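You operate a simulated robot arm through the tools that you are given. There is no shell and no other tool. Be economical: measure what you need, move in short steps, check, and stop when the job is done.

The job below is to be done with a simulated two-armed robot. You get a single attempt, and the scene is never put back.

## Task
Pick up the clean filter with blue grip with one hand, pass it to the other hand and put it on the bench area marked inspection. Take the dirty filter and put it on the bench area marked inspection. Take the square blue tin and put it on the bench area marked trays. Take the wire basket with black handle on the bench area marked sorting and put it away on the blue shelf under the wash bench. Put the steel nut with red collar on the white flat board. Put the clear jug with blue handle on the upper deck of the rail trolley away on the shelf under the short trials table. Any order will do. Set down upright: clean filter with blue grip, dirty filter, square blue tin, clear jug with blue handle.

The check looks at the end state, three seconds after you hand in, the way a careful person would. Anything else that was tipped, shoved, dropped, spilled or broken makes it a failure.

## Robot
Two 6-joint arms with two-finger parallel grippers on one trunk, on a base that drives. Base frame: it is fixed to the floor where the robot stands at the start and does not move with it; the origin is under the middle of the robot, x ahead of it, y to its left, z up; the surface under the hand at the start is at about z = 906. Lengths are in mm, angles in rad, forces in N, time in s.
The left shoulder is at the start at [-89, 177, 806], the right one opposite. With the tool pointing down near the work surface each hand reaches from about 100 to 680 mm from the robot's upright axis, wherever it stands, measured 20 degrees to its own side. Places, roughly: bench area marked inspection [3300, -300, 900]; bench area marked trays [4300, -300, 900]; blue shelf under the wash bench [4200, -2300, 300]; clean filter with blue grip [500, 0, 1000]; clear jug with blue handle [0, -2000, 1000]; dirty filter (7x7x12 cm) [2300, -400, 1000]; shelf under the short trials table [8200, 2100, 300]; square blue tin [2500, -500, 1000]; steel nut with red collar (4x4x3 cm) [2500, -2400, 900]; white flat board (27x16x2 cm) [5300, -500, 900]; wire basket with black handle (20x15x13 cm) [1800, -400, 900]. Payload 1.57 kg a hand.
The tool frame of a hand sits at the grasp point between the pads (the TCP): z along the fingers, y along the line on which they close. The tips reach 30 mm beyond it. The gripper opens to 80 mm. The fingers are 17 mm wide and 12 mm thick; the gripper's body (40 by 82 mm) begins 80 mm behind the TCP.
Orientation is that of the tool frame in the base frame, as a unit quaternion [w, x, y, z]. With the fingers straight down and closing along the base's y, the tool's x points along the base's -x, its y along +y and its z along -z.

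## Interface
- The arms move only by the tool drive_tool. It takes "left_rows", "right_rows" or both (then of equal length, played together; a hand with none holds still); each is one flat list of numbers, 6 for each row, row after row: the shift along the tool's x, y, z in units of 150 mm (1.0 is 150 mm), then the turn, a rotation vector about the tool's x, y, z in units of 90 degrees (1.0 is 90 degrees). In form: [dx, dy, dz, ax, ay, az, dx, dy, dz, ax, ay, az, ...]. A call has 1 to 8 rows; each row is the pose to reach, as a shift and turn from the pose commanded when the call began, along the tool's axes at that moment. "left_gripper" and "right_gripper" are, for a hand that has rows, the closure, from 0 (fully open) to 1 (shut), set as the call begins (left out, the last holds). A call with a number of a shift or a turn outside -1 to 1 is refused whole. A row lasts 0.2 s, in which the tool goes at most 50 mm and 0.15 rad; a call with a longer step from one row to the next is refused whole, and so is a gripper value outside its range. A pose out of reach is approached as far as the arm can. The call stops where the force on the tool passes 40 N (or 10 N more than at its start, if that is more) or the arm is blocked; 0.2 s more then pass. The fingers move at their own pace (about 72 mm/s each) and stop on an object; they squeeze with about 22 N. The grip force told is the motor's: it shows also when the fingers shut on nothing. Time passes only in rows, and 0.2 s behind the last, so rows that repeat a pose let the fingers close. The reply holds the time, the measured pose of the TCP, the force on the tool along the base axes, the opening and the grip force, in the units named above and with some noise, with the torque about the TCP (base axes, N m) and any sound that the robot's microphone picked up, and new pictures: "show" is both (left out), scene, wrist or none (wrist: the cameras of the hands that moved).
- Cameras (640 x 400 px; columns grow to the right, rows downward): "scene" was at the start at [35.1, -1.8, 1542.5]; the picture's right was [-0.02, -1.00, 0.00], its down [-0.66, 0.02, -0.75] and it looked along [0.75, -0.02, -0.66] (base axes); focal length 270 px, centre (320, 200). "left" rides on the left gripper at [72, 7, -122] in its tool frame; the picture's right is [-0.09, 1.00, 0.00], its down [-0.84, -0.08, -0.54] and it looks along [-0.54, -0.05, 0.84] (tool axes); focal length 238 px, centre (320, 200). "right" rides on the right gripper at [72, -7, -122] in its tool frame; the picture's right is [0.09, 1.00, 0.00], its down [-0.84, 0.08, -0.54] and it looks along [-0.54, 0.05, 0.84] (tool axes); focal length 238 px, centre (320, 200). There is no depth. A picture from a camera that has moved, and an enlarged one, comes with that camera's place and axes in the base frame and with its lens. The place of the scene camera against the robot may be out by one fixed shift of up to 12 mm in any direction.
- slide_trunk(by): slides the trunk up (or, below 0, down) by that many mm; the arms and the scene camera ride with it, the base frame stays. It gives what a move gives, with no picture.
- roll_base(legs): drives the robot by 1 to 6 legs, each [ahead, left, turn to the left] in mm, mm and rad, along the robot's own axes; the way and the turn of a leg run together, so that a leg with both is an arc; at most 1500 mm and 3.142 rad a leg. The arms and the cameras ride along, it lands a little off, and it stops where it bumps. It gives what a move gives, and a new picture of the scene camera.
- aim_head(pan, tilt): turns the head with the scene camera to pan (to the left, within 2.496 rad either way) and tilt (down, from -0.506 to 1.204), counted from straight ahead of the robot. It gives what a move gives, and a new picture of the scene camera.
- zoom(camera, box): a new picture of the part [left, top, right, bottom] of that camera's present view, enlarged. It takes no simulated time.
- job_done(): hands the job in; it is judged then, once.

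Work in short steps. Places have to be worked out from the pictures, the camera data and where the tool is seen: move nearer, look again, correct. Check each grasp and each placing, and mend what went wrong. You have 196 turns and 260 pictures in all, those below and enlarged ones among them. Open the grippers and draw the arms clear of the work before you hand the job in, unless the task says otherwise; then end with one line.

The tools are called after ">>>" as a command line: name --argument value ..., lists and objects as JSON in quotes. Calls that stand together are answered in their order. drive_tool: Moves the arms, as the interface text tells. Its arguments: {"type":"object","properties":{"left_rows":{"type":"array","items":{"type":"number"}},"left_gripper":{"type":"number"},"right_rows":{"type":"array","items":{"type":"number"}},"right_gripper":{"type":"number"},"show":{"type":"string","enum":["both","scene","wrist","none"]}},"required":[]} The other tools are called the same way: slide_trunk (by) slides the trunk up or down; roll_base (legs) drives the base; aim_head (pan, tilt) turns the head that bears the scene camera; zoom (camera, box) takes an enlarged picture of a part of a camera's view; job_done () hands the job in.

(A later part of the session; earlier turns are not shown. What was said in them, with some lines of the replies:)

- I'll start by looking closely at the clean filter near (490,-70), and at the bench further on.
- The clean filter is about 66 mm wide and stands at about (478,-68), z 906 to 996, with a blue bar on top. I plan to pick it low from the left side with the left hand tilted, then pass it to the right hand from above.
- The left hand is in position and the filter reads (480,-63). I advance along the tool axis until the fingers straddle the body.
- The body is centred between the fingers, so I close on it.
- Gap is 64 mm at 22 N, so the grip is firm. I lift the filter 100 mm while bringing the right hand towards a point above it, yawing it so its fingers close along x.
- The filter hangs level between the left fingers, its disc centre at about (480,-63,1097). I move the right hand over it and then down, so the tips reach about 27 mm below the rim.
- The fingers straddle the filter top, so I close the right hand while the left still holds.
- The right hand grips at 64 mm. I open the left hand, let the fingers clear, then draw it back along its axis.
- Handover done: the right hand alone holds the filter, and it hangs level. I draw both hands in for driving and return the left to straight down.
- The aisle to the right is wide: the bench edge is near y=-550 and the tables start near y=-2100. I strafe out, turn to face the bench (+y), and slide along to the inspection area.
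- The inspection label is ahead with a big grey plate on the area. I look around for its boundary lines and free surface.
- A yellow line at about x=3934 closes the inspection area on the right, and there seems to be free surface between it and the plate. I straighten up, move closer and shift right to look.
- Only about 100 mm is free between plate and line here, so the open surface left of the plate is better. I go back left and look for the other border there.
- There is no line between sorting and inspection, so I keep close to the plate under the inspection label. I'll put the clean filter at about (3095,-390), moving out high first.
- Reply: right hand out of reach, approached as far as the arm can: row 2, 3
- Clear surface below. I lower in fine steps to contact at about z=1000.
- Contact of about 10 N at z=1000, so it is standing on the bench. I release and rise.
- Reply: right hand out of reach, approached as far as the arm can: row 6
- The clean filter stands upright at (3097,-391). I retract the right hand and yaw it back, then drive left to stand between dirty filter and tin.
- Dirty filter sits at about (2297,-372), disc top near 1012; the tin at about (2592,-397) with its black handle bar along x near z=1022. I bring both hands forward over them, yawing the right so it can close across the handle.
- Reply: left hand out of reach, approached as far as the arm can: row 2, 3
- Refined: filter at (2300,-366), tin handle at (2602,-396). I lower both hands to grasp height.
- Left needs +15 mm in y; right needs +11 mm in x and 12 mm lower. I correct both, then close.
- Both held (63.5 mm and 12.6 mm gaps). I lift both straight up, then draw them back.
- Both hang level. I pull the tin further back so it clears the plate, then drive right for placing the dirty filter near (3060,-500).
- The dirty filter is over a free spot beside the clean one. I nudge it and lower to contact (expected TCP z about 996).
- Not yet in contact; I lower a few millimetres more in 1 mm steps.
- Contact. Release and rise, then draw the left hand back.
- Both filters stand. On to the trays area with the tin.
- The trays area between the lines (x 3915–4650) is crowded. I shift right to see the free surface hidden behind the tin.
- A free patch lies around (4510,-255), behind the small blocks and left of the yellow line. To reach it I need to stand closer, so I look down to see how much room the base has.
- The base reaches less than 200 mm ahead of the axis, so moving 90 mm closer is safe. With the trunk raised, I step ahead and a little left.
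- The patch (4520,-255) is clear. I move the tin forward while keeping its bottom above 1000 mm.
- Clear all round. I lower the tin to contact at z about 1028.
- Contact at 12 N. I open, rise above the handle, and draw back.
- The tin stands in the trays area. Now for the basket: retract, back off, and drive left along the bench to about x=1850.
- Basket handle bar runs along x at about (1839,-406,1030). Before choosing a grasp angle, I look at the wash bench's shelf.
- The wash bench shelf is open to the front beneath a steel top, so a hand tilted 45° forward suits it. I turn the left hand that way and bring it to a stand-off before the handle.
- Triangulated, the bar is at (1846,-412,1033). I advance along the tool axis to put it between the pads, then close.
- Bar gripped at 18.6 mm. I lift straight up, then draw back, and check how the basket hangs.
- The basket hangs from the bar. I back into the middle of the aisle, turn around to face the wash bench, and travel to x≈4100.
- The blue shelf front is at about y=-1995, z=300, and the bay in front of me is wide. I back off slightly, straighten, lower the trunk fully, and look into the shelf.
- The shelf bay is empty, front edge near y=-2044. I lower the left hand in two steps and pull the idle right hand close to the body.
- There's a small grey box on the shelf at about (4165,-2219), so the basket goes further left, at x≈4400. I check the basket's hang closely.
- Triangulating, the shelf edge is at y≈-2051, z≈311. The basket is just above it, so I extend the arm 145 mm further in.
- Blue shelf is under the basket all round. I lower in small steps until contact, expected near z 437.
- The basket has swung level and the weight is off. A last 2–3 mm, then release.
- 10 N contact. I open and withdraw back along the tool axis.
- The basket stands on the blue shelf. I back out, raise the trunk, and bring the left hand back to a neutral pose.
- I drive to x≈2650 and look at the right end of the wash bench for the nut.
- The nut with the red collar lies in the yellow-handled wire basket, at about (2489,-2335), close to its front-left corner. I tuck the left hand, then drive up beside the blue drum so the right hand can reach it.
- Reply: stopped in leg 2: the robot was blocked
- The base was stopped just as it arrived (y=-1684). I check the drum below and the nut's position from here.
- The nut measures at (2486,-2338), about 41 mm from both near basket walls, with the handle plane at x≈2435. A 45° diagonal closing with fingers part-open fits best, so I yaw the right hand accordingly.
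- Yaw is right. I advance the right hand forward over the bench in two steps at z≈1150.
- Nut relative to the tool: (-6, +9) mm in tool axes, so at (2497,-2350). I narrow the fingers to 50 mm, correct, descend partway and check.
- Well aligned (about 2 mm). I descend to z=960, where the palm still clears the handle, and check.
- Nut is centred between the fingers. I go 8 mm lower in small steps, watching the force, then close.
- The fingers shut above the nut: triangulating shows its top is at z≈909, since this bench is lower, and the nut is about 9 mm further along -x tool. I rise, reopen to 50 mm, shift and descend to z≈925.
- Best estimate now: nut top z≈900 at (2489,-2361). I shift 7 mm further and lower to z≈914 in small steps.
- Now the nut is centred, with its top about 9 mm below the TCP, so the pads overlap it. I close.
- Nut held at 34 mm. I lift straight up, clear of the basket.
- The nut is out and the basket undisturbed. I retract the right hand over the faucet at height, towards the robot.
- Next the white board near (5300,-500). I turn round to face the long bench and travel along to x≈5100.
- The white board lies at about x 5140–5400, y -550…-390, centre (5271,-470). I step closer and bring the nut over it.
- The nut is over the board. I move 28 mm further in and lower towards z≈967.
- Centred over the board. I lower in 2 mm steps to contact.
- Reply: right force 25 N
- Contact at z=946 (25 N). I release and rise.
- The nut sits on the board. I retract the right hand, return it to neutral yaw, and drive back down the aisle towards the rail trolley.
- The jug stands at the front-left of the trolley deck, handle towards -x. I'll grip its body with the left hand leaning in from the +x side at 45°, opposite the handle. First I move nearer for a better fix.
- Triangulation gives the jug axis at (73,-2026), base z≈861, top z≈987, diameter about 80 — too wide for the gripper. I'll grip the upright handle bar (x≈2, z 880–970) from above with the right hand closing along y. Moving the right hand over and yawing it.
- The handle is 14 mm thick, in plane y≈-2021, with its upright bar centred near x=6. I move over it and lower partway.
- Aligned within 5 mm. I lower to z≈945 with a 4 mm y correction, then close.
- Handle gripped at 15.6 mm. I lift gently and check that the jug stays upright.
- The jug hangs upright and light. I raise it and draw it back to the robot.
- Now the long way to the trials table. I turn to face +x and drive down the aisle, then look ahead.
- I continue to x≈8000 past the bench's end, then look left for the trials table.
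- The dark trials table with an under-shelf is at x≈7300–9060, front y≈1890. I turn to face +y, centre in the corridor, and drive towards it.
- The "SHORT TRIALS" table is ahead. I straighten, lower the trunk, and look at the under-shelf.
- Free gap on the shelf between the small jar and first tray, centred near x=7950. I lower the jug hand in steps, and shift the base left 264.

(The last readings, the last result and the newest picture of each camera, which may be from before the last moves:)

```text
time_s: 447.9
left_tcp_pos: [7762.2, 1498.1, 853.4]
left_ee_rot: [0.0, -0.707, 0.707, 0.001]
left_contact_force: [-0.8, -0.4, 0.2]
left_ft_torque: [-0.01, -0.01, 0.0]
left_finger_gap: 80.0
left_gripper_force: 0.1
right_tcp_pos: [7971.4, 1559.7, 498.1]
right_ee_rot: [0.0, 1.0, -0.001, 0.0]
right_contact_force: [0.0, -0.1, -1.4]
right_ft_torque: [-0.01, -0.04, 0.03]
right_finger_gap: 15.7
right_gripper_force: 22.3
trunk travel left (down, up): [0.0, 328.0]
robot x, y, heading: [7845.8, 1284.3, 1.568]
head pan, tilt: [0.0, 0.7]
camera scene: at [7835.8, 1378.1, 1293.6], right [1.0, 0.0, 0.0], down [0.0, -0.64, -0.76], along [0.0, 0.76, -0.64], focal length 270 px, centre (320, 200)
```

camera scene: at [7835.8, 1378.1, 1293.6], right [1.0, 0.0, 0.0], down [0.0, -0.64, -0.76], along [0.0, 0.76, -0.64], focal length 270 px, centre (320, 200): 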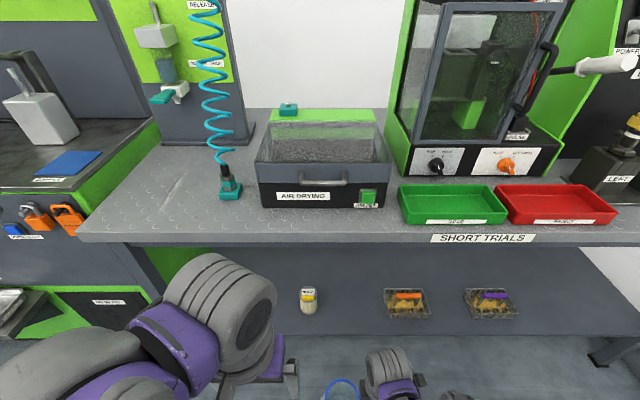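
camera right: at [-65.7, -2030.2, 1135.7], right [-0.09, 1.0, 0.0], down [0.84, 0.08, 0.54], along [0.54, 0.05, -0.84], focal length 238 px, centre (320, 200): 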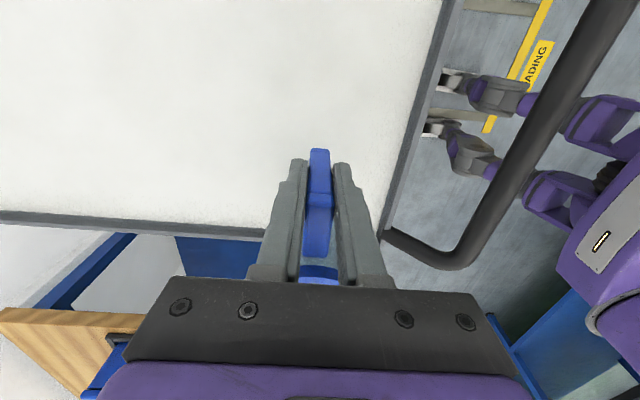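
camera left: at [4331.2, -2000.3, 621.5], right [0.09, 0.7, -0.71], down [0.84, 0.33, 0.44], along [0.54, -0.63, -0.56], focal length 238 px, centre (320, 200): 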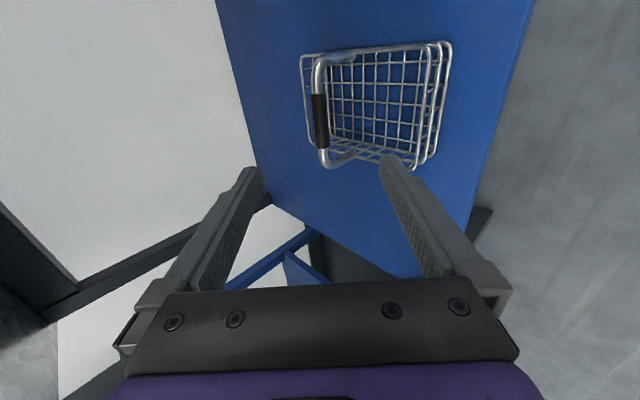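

Triangulated: shelf edge y≈1820, z≈269; table underside around 770. I lower the jug a bit more, correct x, and go closer.

>>> drive_tool --right_rows '[0, 0, 0.2, 0, 0, 0, 0, 0, 0.4, 0, 0, 0, 0, 0, 0.5, 0, 0, 0]' --show "none"

>>> roll_base --legs '[[130, -35, 0]]'

>>> zoom --camera "right" --box '[0, 0, 640, 400]'

```text
time_s: 448.7
left_tcp_pos: [7761.2, 1497.4, 854.6]
left_ee_rot: [0.0, -0.707, 0.707, 0.001]
left_contact_force: [0.0, -0.1, 0.2]
left_ft_torque: [-0.01, -0.02, 0.01]
left_finger_gap: 80.1
left_gripper_force: 0.1
right_tcp_pos: [7970.3, 1560.5, 423.4]
right_ee_rot: [0.0, 1.0, 0.0, 0.0]
right_contact_force: [0.6, -1.2, -1.1]
right_ft_torque: [-0.01, -0.04, -0.02]
right_finger_gap: 15.8
right_gripper_force: 22.0
trunk travel left (down, up): [0.0, 328.0]
robot x, y, heading: [7842.4, 1285.8, 1.568]
head pan, tilt: [0.0, 0.7]
```

```text
time_s: 449.9
left_tcp_pos: [7797.3, 1625.2, 854.1]
left_ee_rot: [0.0, -0.707, 0.707, 0.001]
left_contact_force: [0.1, -0.2, -0.6]
left_ft_torque: [-0.03, 0.03, 0.02]
left_finger_gap: 80.0
left_gripper_force: 0.1
right_tcp_pos: [8008.3, 1686.2, 422.6]
right_ee_rot: [0.0, 1.0, -0.001, 0.0]
right_contact_force: [0.5, 0.3, -1.3]
right_ft_torque: [0.0, -0.03, 0.0]
right_finger_gap: 15.7
right_gripper_force: 21.9
trunk travel left (down, up): [0.0, 328.0]
robot x, y, heading: [7878.9, 1408.0, 1.568]
head pan, tilt: [0.0, 0.7]
camera scene: at [7871.3, 1505.0, 1293.6], right [1.0, 0.0, 0.0], down [0.0, -0.64, -0.76], along [0.0, 0.76, -0.64], focal length 270 px, centre (320, 200)
```

scene: 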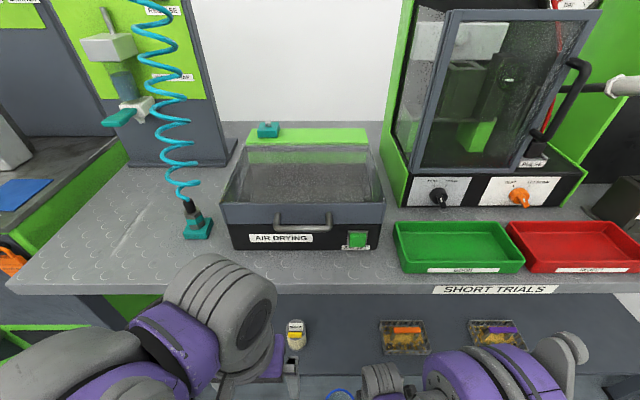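

```text
1.00 times, centred on (320, 200) of right (not enlarged: the box is as wide or as high as the picture)
camera zoom: at [8077.6, 1693.8, 546.8], right [0.09, -1.0, 0.0], down [-0.84, -0.07, 0.54], along [-0.54, -0.05, -0.84], focal length 238 px, centre (320, 200)
```

zoom: 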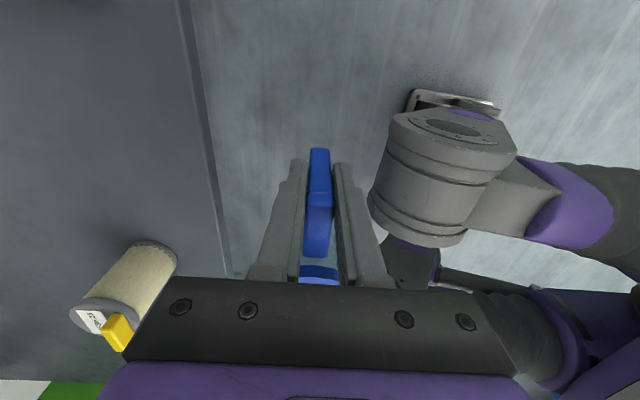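

The view is clear: shelf edge at y≈1823, a yellow-gripped filter well to the left. I extend the arm forward 245 mm under the table.

>>> drive_tool --right_rows '[0, -0.2, 0, 0, 0, 0, 0, -0.4, 0, 0, 0, 0, 0, -0.6, 0, 0, 0, 0, 0, -0.8, 0, 0, 0, 0]' --show "none"

>>> drive_tool --right_rows '[0, -0.2, 0, 0, 0, 0, 0, -0.4, 0, 0, 0, 0, 0, -0.6, 0, 0, 0, 0, 0, -0.83, 0, 0, 0, 0]' --show "both"

```text
time_s: 450.9
left_tcp_pos: [7798.0, 1623.9, 854.2]
left_ee_rot: [0.0, -0.707, 0.708, 0.001]
left_contact_force: [-0.1, -0.3, 1.1]
left_ft_torque: [-0.01, -0.02, 0.0]
left_finger_gap: 80.1
left_gripper_force: 0.1
right_tcp_pos: [8006.5, 1805.5, 424.4]
right_ee_rot: [0.0, 1.0, -0.001, -0.001]
right_contact_force: [-0.3, -0.3, -0.6]
right_ft_torque: [0.0, -0.05, 0.01]
right_finger_gap: 15.8
right_gripper_force: 22.3
trunk travel left (down, up): [0.0, 328.0]
robot x, y, heading: [7875.6, 1412.5, 1.569]
head pan, tilt: [0.0, 0.7]
```

```text
time_s: 451.9
left_tcp_pos: [7798.8, 1609.0, 857.1]
left_ee_rot: [0.005, -0.705, 0.709, 0.007]
left_contact_force: [0.1, -0.6, 1.0]
left_ft_torque: [0.0, -0.04, 0.02]
left_finger_gap: 79.8
left_gripper_force: 0.1
right_tcp_pos: [8007.7, 1916.7, 429.1]
right_ee_rot: [-0.006, 1.0, 0.0, -0.001]
right_contact_force: [0.1, -0.4, -1.0]
right_ft_torque: [-0.03, -0.03, -0.02]
right_finger_gap: 15.7
right_gripper_force: 21.9
trunk travel left (down, up): [0.0, 328.0]
robot x, y, heading: [7879.1, 1405.6, 1.564]
head pan, tilt: [0.0, 0.7]
camera scene: at [7871.7, 1483.7, 1294.7], right [1.0, -0.01, 0.0], down [0.0, -0.63, -0.77], along [0.0, 0.77, -0.63], focal length 270 px, centre (320, 200)
camera right: at [8078.3, 1922.9, 552.0], right [0.09, -1.0, -0.01], down [-0.84, -0.08, 0.54], along [-0.54, -0.04, -0.84], focal length 238 px, centre (320, 200)
```

scene: 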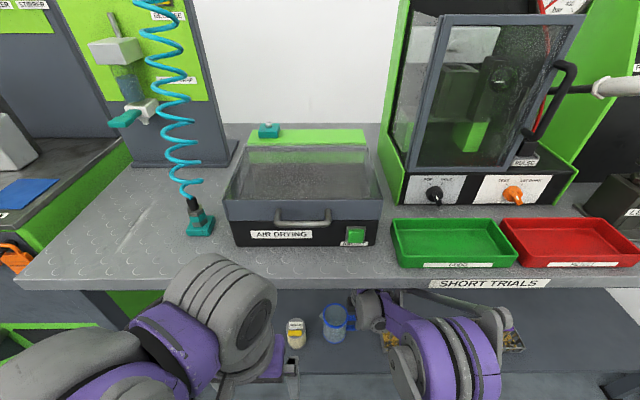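
right: 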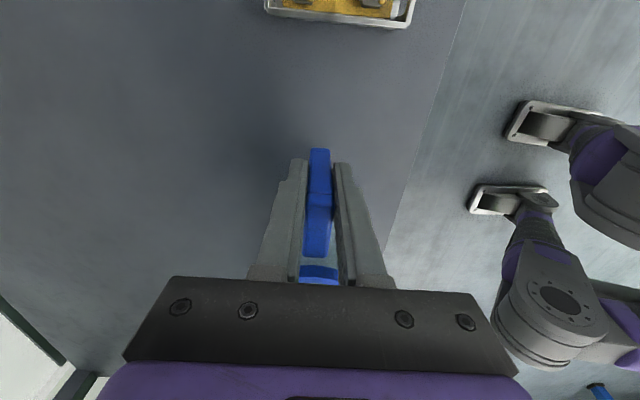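

The trunk has been pushed back about 20 mm, so some part of the arm is touching the table edge. I pull back at once and look.

>>> drive_tool --right_rows '[0, 0.15, 0, 0, 0, 0, 0, 0.3, 0, 0, 0, 0, 0, 0.45, 0, 0, 0, 0]' --show "scene"

>>> aim_head --pan -0.5 --tilt 1.1

```text
time_s: 452.8
left_tcp_pos: [7798.3, 1625.0, 853.8]
left_ee_rot: [0.001, -0.706, 0.708, 0.0]
left_contact_force: [0.5, 0.3, 0.3]
left_ft_torque: [0.01, 0.02, -0.02]
left_finger_gap: 80.0
left_gripper_force: 0.0
right_tcp_pos: [8007.2, 1863.0, 423.1]
right_ee_rot: [0.0, 1.0, -0.002, 0.001]
right_contact_force: [-0.3, 0.0, -0.6]
right_ft_torque: [-0.02, -0.04, -0.02]
right_finger_gap: 15.5
right_gripper_force: 22.4
trunk travel left (down, up): [0.0, 328.0]
robot x, y, heading: [7878.9, 1412.1, 1.57]
head pan, tilt: [0.0, 0.7]
camera scene: at [7871.2, 1505.4, 1293.7], right [1.0, 0.0, 0.0], down [0.0, -0.64, -0.76], along [0.0, 0.76, -0.64], focal length 270 px, centre (320, 200)
```

scene: 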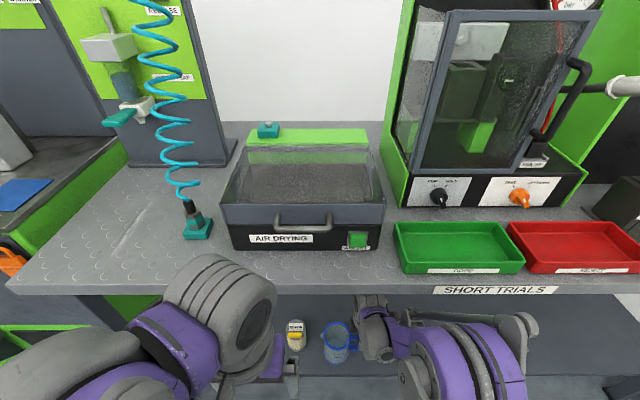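

```text
time_s: 453.7
left_tcp_pos: [7796.8, 1622.8, 853.9]
left_ee_rot: [0.0, -0.707, 0.707, 0.0]
left_contact_force: [0.0, 0.5, 0.4]
left_ft_torque: [0.0, 0.0, 0.0]
left_finger_gap: 80.0
left_gripper_force: 0.1
right_tcp_pos: [8006.6, 1863.3, 423.6]
right_ee_rot: [0.001, 1.0, -0.002, -0.001]
right_contact_force: [-0.2, -0.6, -0.9]
right_ft_torque: [-0.01, -0.09, 0.02]
right_finger_gap: 15.8
right_gripper_force: 22.3
trunk travel left (down, up): [0.0, 328.0]
robot x, y, heading: [7878.8, 1409.0, 1.563]
head pan, tilt: [-0.499, 1.1]
camera scene: at [7901.2, 1474.9, 1263.7], right [0.88, -0.48, 0.0], down [-0.43, -0.78, -0.45], along [0.22, 0.4, -0.89], focal length 270 px, centre (320, 200)
```

scene: 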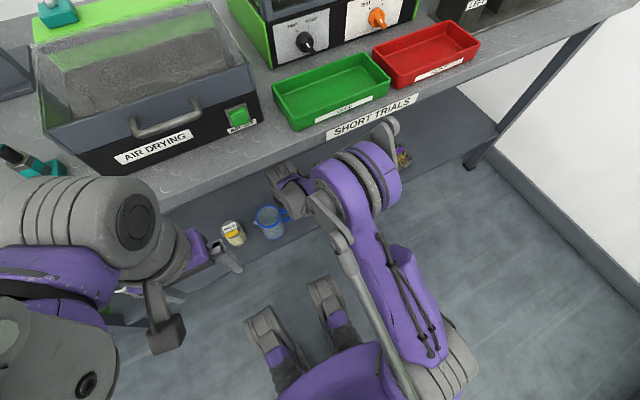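

Recovered, and nothing on the table moved. The elbow comes too near the table edge; standing 110 mm further back with the arm straighter keeps it clear.

>>> roll_base --legs '[[-110, 0, 0]]'

>>> drive_tool --right_rows '[0, -0.2, 0.05, 0, 0, 0, 0, -0.4, 0.1, 0, 0, 0, 0, -0.6, 0.15, 0, 0, 0, 0, -0.8, 0.15, 0, 0, 0]' --show "scene"

```text
time_s: 454.9
left_tcp_pos: [7796.8, 1512.0, 853.4]
left_ee_rot: [0.0, 0.707, -0.707, 0.0]
left_contact_force: [0.2, -0.8, -0.2]
left_ft_torque: [0.04, -0.02, -0.01]
left_finger_gap: 80.2
left_gripper_force: 0.1
right_tcp_pos: [8005.7, 1751.5, 423.5]
right_ee_rot: [-0.001, 1.0, 0.0, 0.0]
right_contact_force: [-0.3, 0.4, -0.9]
right_ft_torque: [-0.01, -0.06, -0.02]
right_finger_gap: 15.8
right_gripper_force: 21.8
trunk travel left (down, up): [0.0, 328.0]
robot x, y, heading: [7878.0, 1301.4, 1.566]
head pan, tilt: [-0.499, 1.1]
camera scene: at [7900.9, 1363.4, 1263.7], right [0.88, -0.48, 0.0], down [-0.43, -0.78, -0.45], along [0.22, 0.4, -0.89], focal length 270 px, centre (320, 200)
```

scene: 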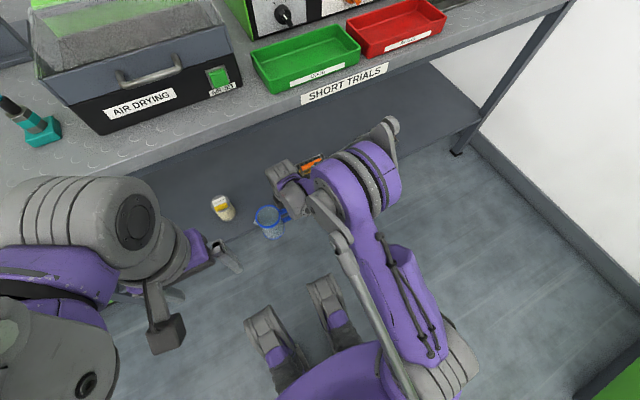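

```text
time_s: 455.9
left_tcp_pos: [7796.2, 1511.7, 853.9]
left_ee_rot: [0.0, -0.707, 0.707, 0.0]
left_contact_force: [-1.1, -0.2, -0.4]
left_ft_torque: [-0.03, 0.02, -0.01]
left_finger_gap: 80.1
left_gripper_force: 0.1
right_tcp_pos: [8004.7, 1870.6, 401.3]
right_ee_rot: [0.0, 1.0, 0.0, -0.001]
right_contact_force: [0.8, 0.3, -1.7]
right_ft_torque: [-0.01, -0.05, -0.03]
right_finger_gap: 15.7
right_gripper_force: 22.0
trunk travel left (down, up): [0.0, 328.0]
robot x, y, heading: [7880.7, 1297.2, 1.568]
head pan, tilt: [-0.499, 1.1]
camera scene: at [7900.9, 1364.2, 1263.7], right [0.88, -0.48, 0.0], down [-0.43, -0.78, -0.45], along [0.22, 0.4, -0.89], focal length 270 px, centre (320, 200)
```

scene: 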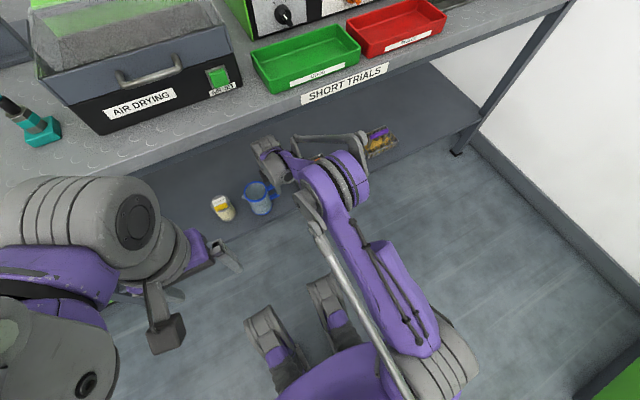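

Stable this time. I extend another 45 mm to y≈1915 and lower slightly.

>>> drive_tool --right_rows '[0, -0.1, 0.05, 0, 0, 0, 0, -0.2, 0.1, 0, 0, 0, 0, -0.3, 0.13, 0, 0, 0]' --show "scene"

```text
time_s: 456.7
left_tcp_pos: [7795.9, 1512.5, 855.6]
left_ee_rot: [0.001, -0.707, 0.708, 0.002]
left_contact_force: [0.4, 0.2, 0.4]
left_ft_torque: [0.01, 0.04, 0.03]
left_finger_gap: 80.4
left_gripper_force: 0.1
right_tcp_pos: [8004.1, 1916.7, 383.8]
right_ee_rot: [-0.001, 1.0, 0.0, 0.0]
right_contact_force: [-0.2, -3.9, 10.8]
right_ft_torque: [-0.15, 0.65, 0.14]
right_finger_gap: 15.8
right_gripper_force: 22.5
trunk travel left (down, up): [0.0, 328.0]
robot x, y, heading: [7881.0, 1298.8, 1.568]
head pan, tilt: [-0.499, 1.1]
camera scene: at [7900.8, 1362.7, 1263.8], right [0.88, -0.48, 0.0], down [-0.43, -0.78, -0.45], along [0.22, 0.4, -0.89], focal length 270 px, centre (320, 200)
```

scene: 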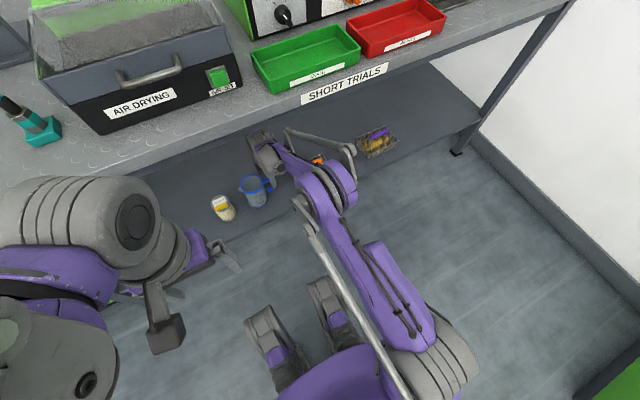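

10 N upward at z=384: the jug's base has met the shelf (z≈300). I check that it's upright before releasing.

>>> zoom --camera "scene" --box '[190, 150, 310, 240]'

>>> zoom --camera "right" --box '[0, 0, 640, 400]'

```text
4.44 times, centred on (250, 195) of scene
camera zoom: at [7900.8, 1362.7, 1263.8], right [0.88, -0.48, 0.0], down [-0.43, -0.78, -0.45], along [0.22, 0.4, -0.89], focal length 1202 px, centre (631, 222)
```

zoom: 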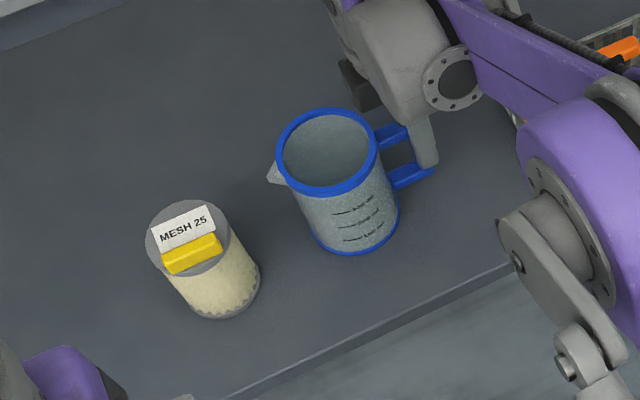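

```text
1.00 times, centred on (320, 200) of right (not enlarged: the box is as wide or as high as the picture)
camera zoom: at [8075.6, 1924.9, 506.5], right [0.09, -1.0, 0.0], down [-0.84, -0.08, 0.54], along [-0.54, -0.05, -0.84], focal length 238 px, centre (320, 200)
```

zoom: 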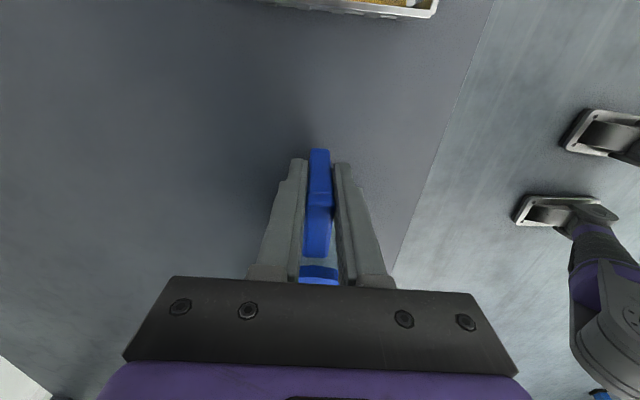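

The jug looks upright, parallel to the filter beside it and well inside the edge. I open, slide the fingers off the handle sideways (+x), then withdraw.

>>> drive_tool --right_rows '[0, 0, 0, 0, 0, 0, 0, 0, 0, 0, 0, 0, 0, 0, 0, 0, 0, 0, 0.1, 0, 0, 0, 0, 0, 0.25, 0, 0, 0, 0, 0, 0.45, 0, 0, 0, 0, 0]' --right_gripper 0 --show "scene"

```text
time_s: 458.1
left_tcp_pos: [7797.1, 1512.6, 852.5]
left_ee_rot: [0.001, -0.707, 0.707, 0.0]
left_contact_force: [0.5, -1.0, 0.7]
left_ft_torque: [-0.02, 0.03, 0.01]
left_finger_gap: 80.0
left_gripper_force: 0.1
right_tcp_pos: [8072.3, 1916.4, 382.8]
right_ee_rot: [0.0, 1.0, 0.0, 0.0]
right_contact_force: [-0.5, 0.0, 0.0]
right_ft_torque: [0.04, -0.02, 0.03]
right_finger_gap: 80.1
right_gripper_force: 0.0
trunk travel left (down, up): [0.0, 328.0]
robot x, y, heading: [7879.5, 1303.5, 1.57]
head pan, tilt: [-0.499, 1.1]
camera scene: at [7901.1, 1364.0, 1263.7], right [0.88, -0.48, 0.0], down [-0.43, -0.78, -0.45], along [0.22, 0.4, -0.89], focal length 270 px, centre (320, 200)
```

scene: 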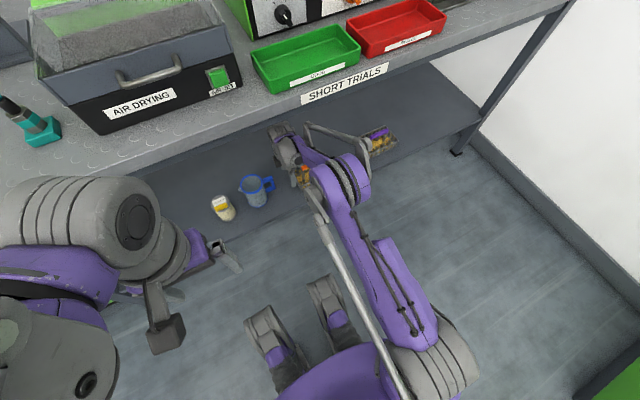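

The jug stands free. I withdraw the hand straight back from under the table.

>>> drive_tool --right_rows '[0, 0, -0.15, 0, 0, 0, 0, 0.2, -0.2, 0, 0, 0, 0, 0.4, -0.2, 0, 0, 0, 0, 0.6, -0.2, 0, 0, 0, 0, 0.8, -0.2, 0, 0, 0, 0, 1.0, -0.2, 0, 0, 0]' --show "none"

>>> roll_base --legs '[[-300, 0, 0]]'

>>> aim_head --pan 0 --tilt 0.6

>>> zoom --camera "scene" --box '[240, 180, 480, 330]'

```text
time_s: 459.5
left_tcp_pos: [7796.4, 1512.3, 854.0]
left_ee_rot: [0.001, -0.706, 0.708, 0.001]
left_contact_force: [-0.3, -0.2, 0.0]
left_ft_torque: [-0.02, 0.0, 0.0]
left_finger_gap: 80.2
left_gripper_force: 0.1
right_tcp_pos: [8071.7, 1765.0, 410.4]
right_ee_rot: [0.0, 1.0, 0.001, 0.0]
right_contact_force: [0.7, 0.3, -0.3]
right_ft_torque: [-0.01, 0.01, -0.03]
right_finger_gap: 80.1
right_gripper_force: 0.0
trunk travel left (down, up): [0.0, 328.0]
robot x, y, heading: [7879.2, 1302.6, 1.575]
head pan, tilt: [-0.499, 1.1]
```

```text
time_s: 461.5
left_tcp_pos: [7796.1, 1218.0, 854.2]
left_ee_rot: [-0.001, 0.708, -0.707, -0.001]
left_contact_force: [-0.4, 0.5, 0.1]
left_ft_torque: [0.04, 0.01, -0.03]
left_finger_gap: 79.8
left_gripper_force: 0.0
right_tcp_pos: [8071.6, 1471.5, 411.0]
right_ee_rot: [0.0, 1.0, -0.001, 0.0]
right_contact_force: [-0.3, -0.6, 0.1]
right_ft_torque: [-0.04, -0.01, 0.01]
right_finger_gap: 80.2
right_gripper_force: 0.0
trunk travel left (down, up): [0.0, 328.0]
robot x, y, heading: [7879.1, 1004.6, 1.572]
head pan, tilt: [-0.499, 1.1]
camera scene: at [7900.8, 1068.3, 1263.7], right [0.88, -0.48, 0.0], down [-0.43, -0.78, -0.45], along [0.22, 0.4, -0.89], focal length 270 px, centre (320, 200)
```

scene: 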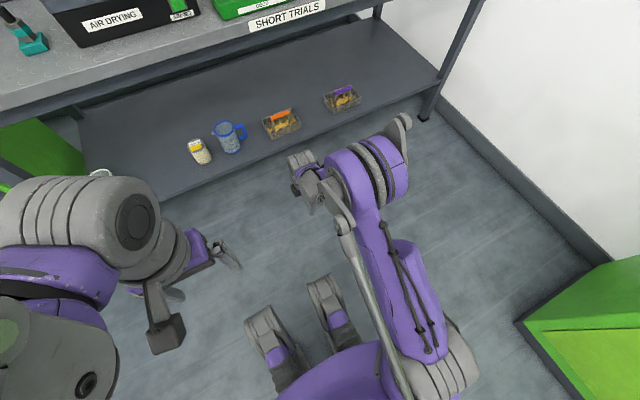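

```text
time_s: 462.4
left_tcp_pos: [7796.7, 1217.7, 854.6]
left_ee_rot: [-0.002, 0.708, -0.706, -0.001]
left_contact_force: [-0.3, -0.5, -0.4]
left_ft_torque: [0.02, 0.01, -0.02]
left_finger_gap: 79.9
left_gripper_force: 0.1
right_tcp_pos: [8071.5, 1471.7, 411.0]
right_ee_rot: [0.0, 1.0, -0.001, 0.0]
right_contact_force: [0.4, -0.4, -1.2]
right_ft_torque: [-0.01, -0.01, 0.03]
right_finger_gap: 80.1
right_gripper_force: 0.1
trunk travel left (down, up): [0.0, 328.0]
robot x, y, heading: [7879.0, 999.8, 1.567]
head pan, tilt: [0.0, 0.6]
camera scene: at [7870.7, 1101.6, 1302.2], right [1.0, 0.0, 0.0], down [0.0, -0.57, -0.82], along [0.0, 0.82, -0.57], focal length 270 px, centre (320, 200)
```

scene: 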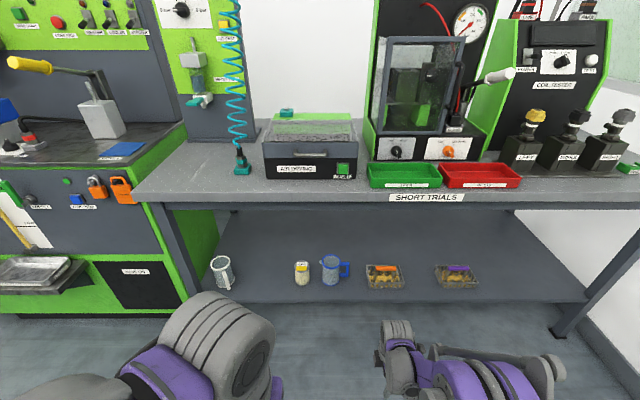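

```text
2.67 times, centred on (360, 255) of scene
camera zoom: at [7870.7, 1101.6, 1302.2], right [1.0, 0.0, 0.0], down [0.0, -0.57, -0.82], along [0.0, 0.82, -0.57], focal length 721 px, centre (213, 53)
```

zoom: 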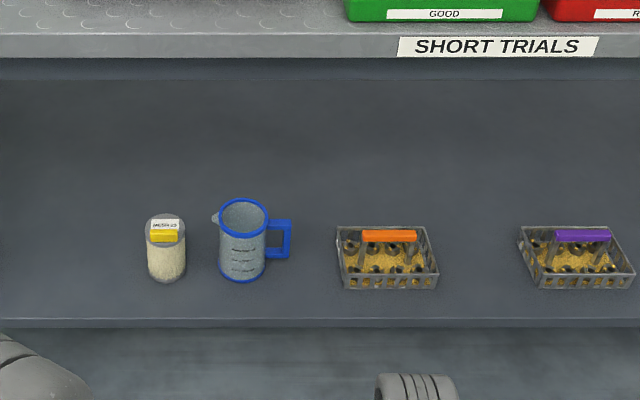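

The jug stands upright on the shelf with its neighbours untouched. All six items are placed, both grippers are open and the arms are clear, so I hand in.

>>> job_done

```text
The job is handed in.
```

All six items are where you asked, with both filters, the tin and the jug upright, and the job is handed in. Two contacts happened along the way: the base was stopped next to the blue drum, and the right arm touched the trials table edge. Neither appeared to move anything.
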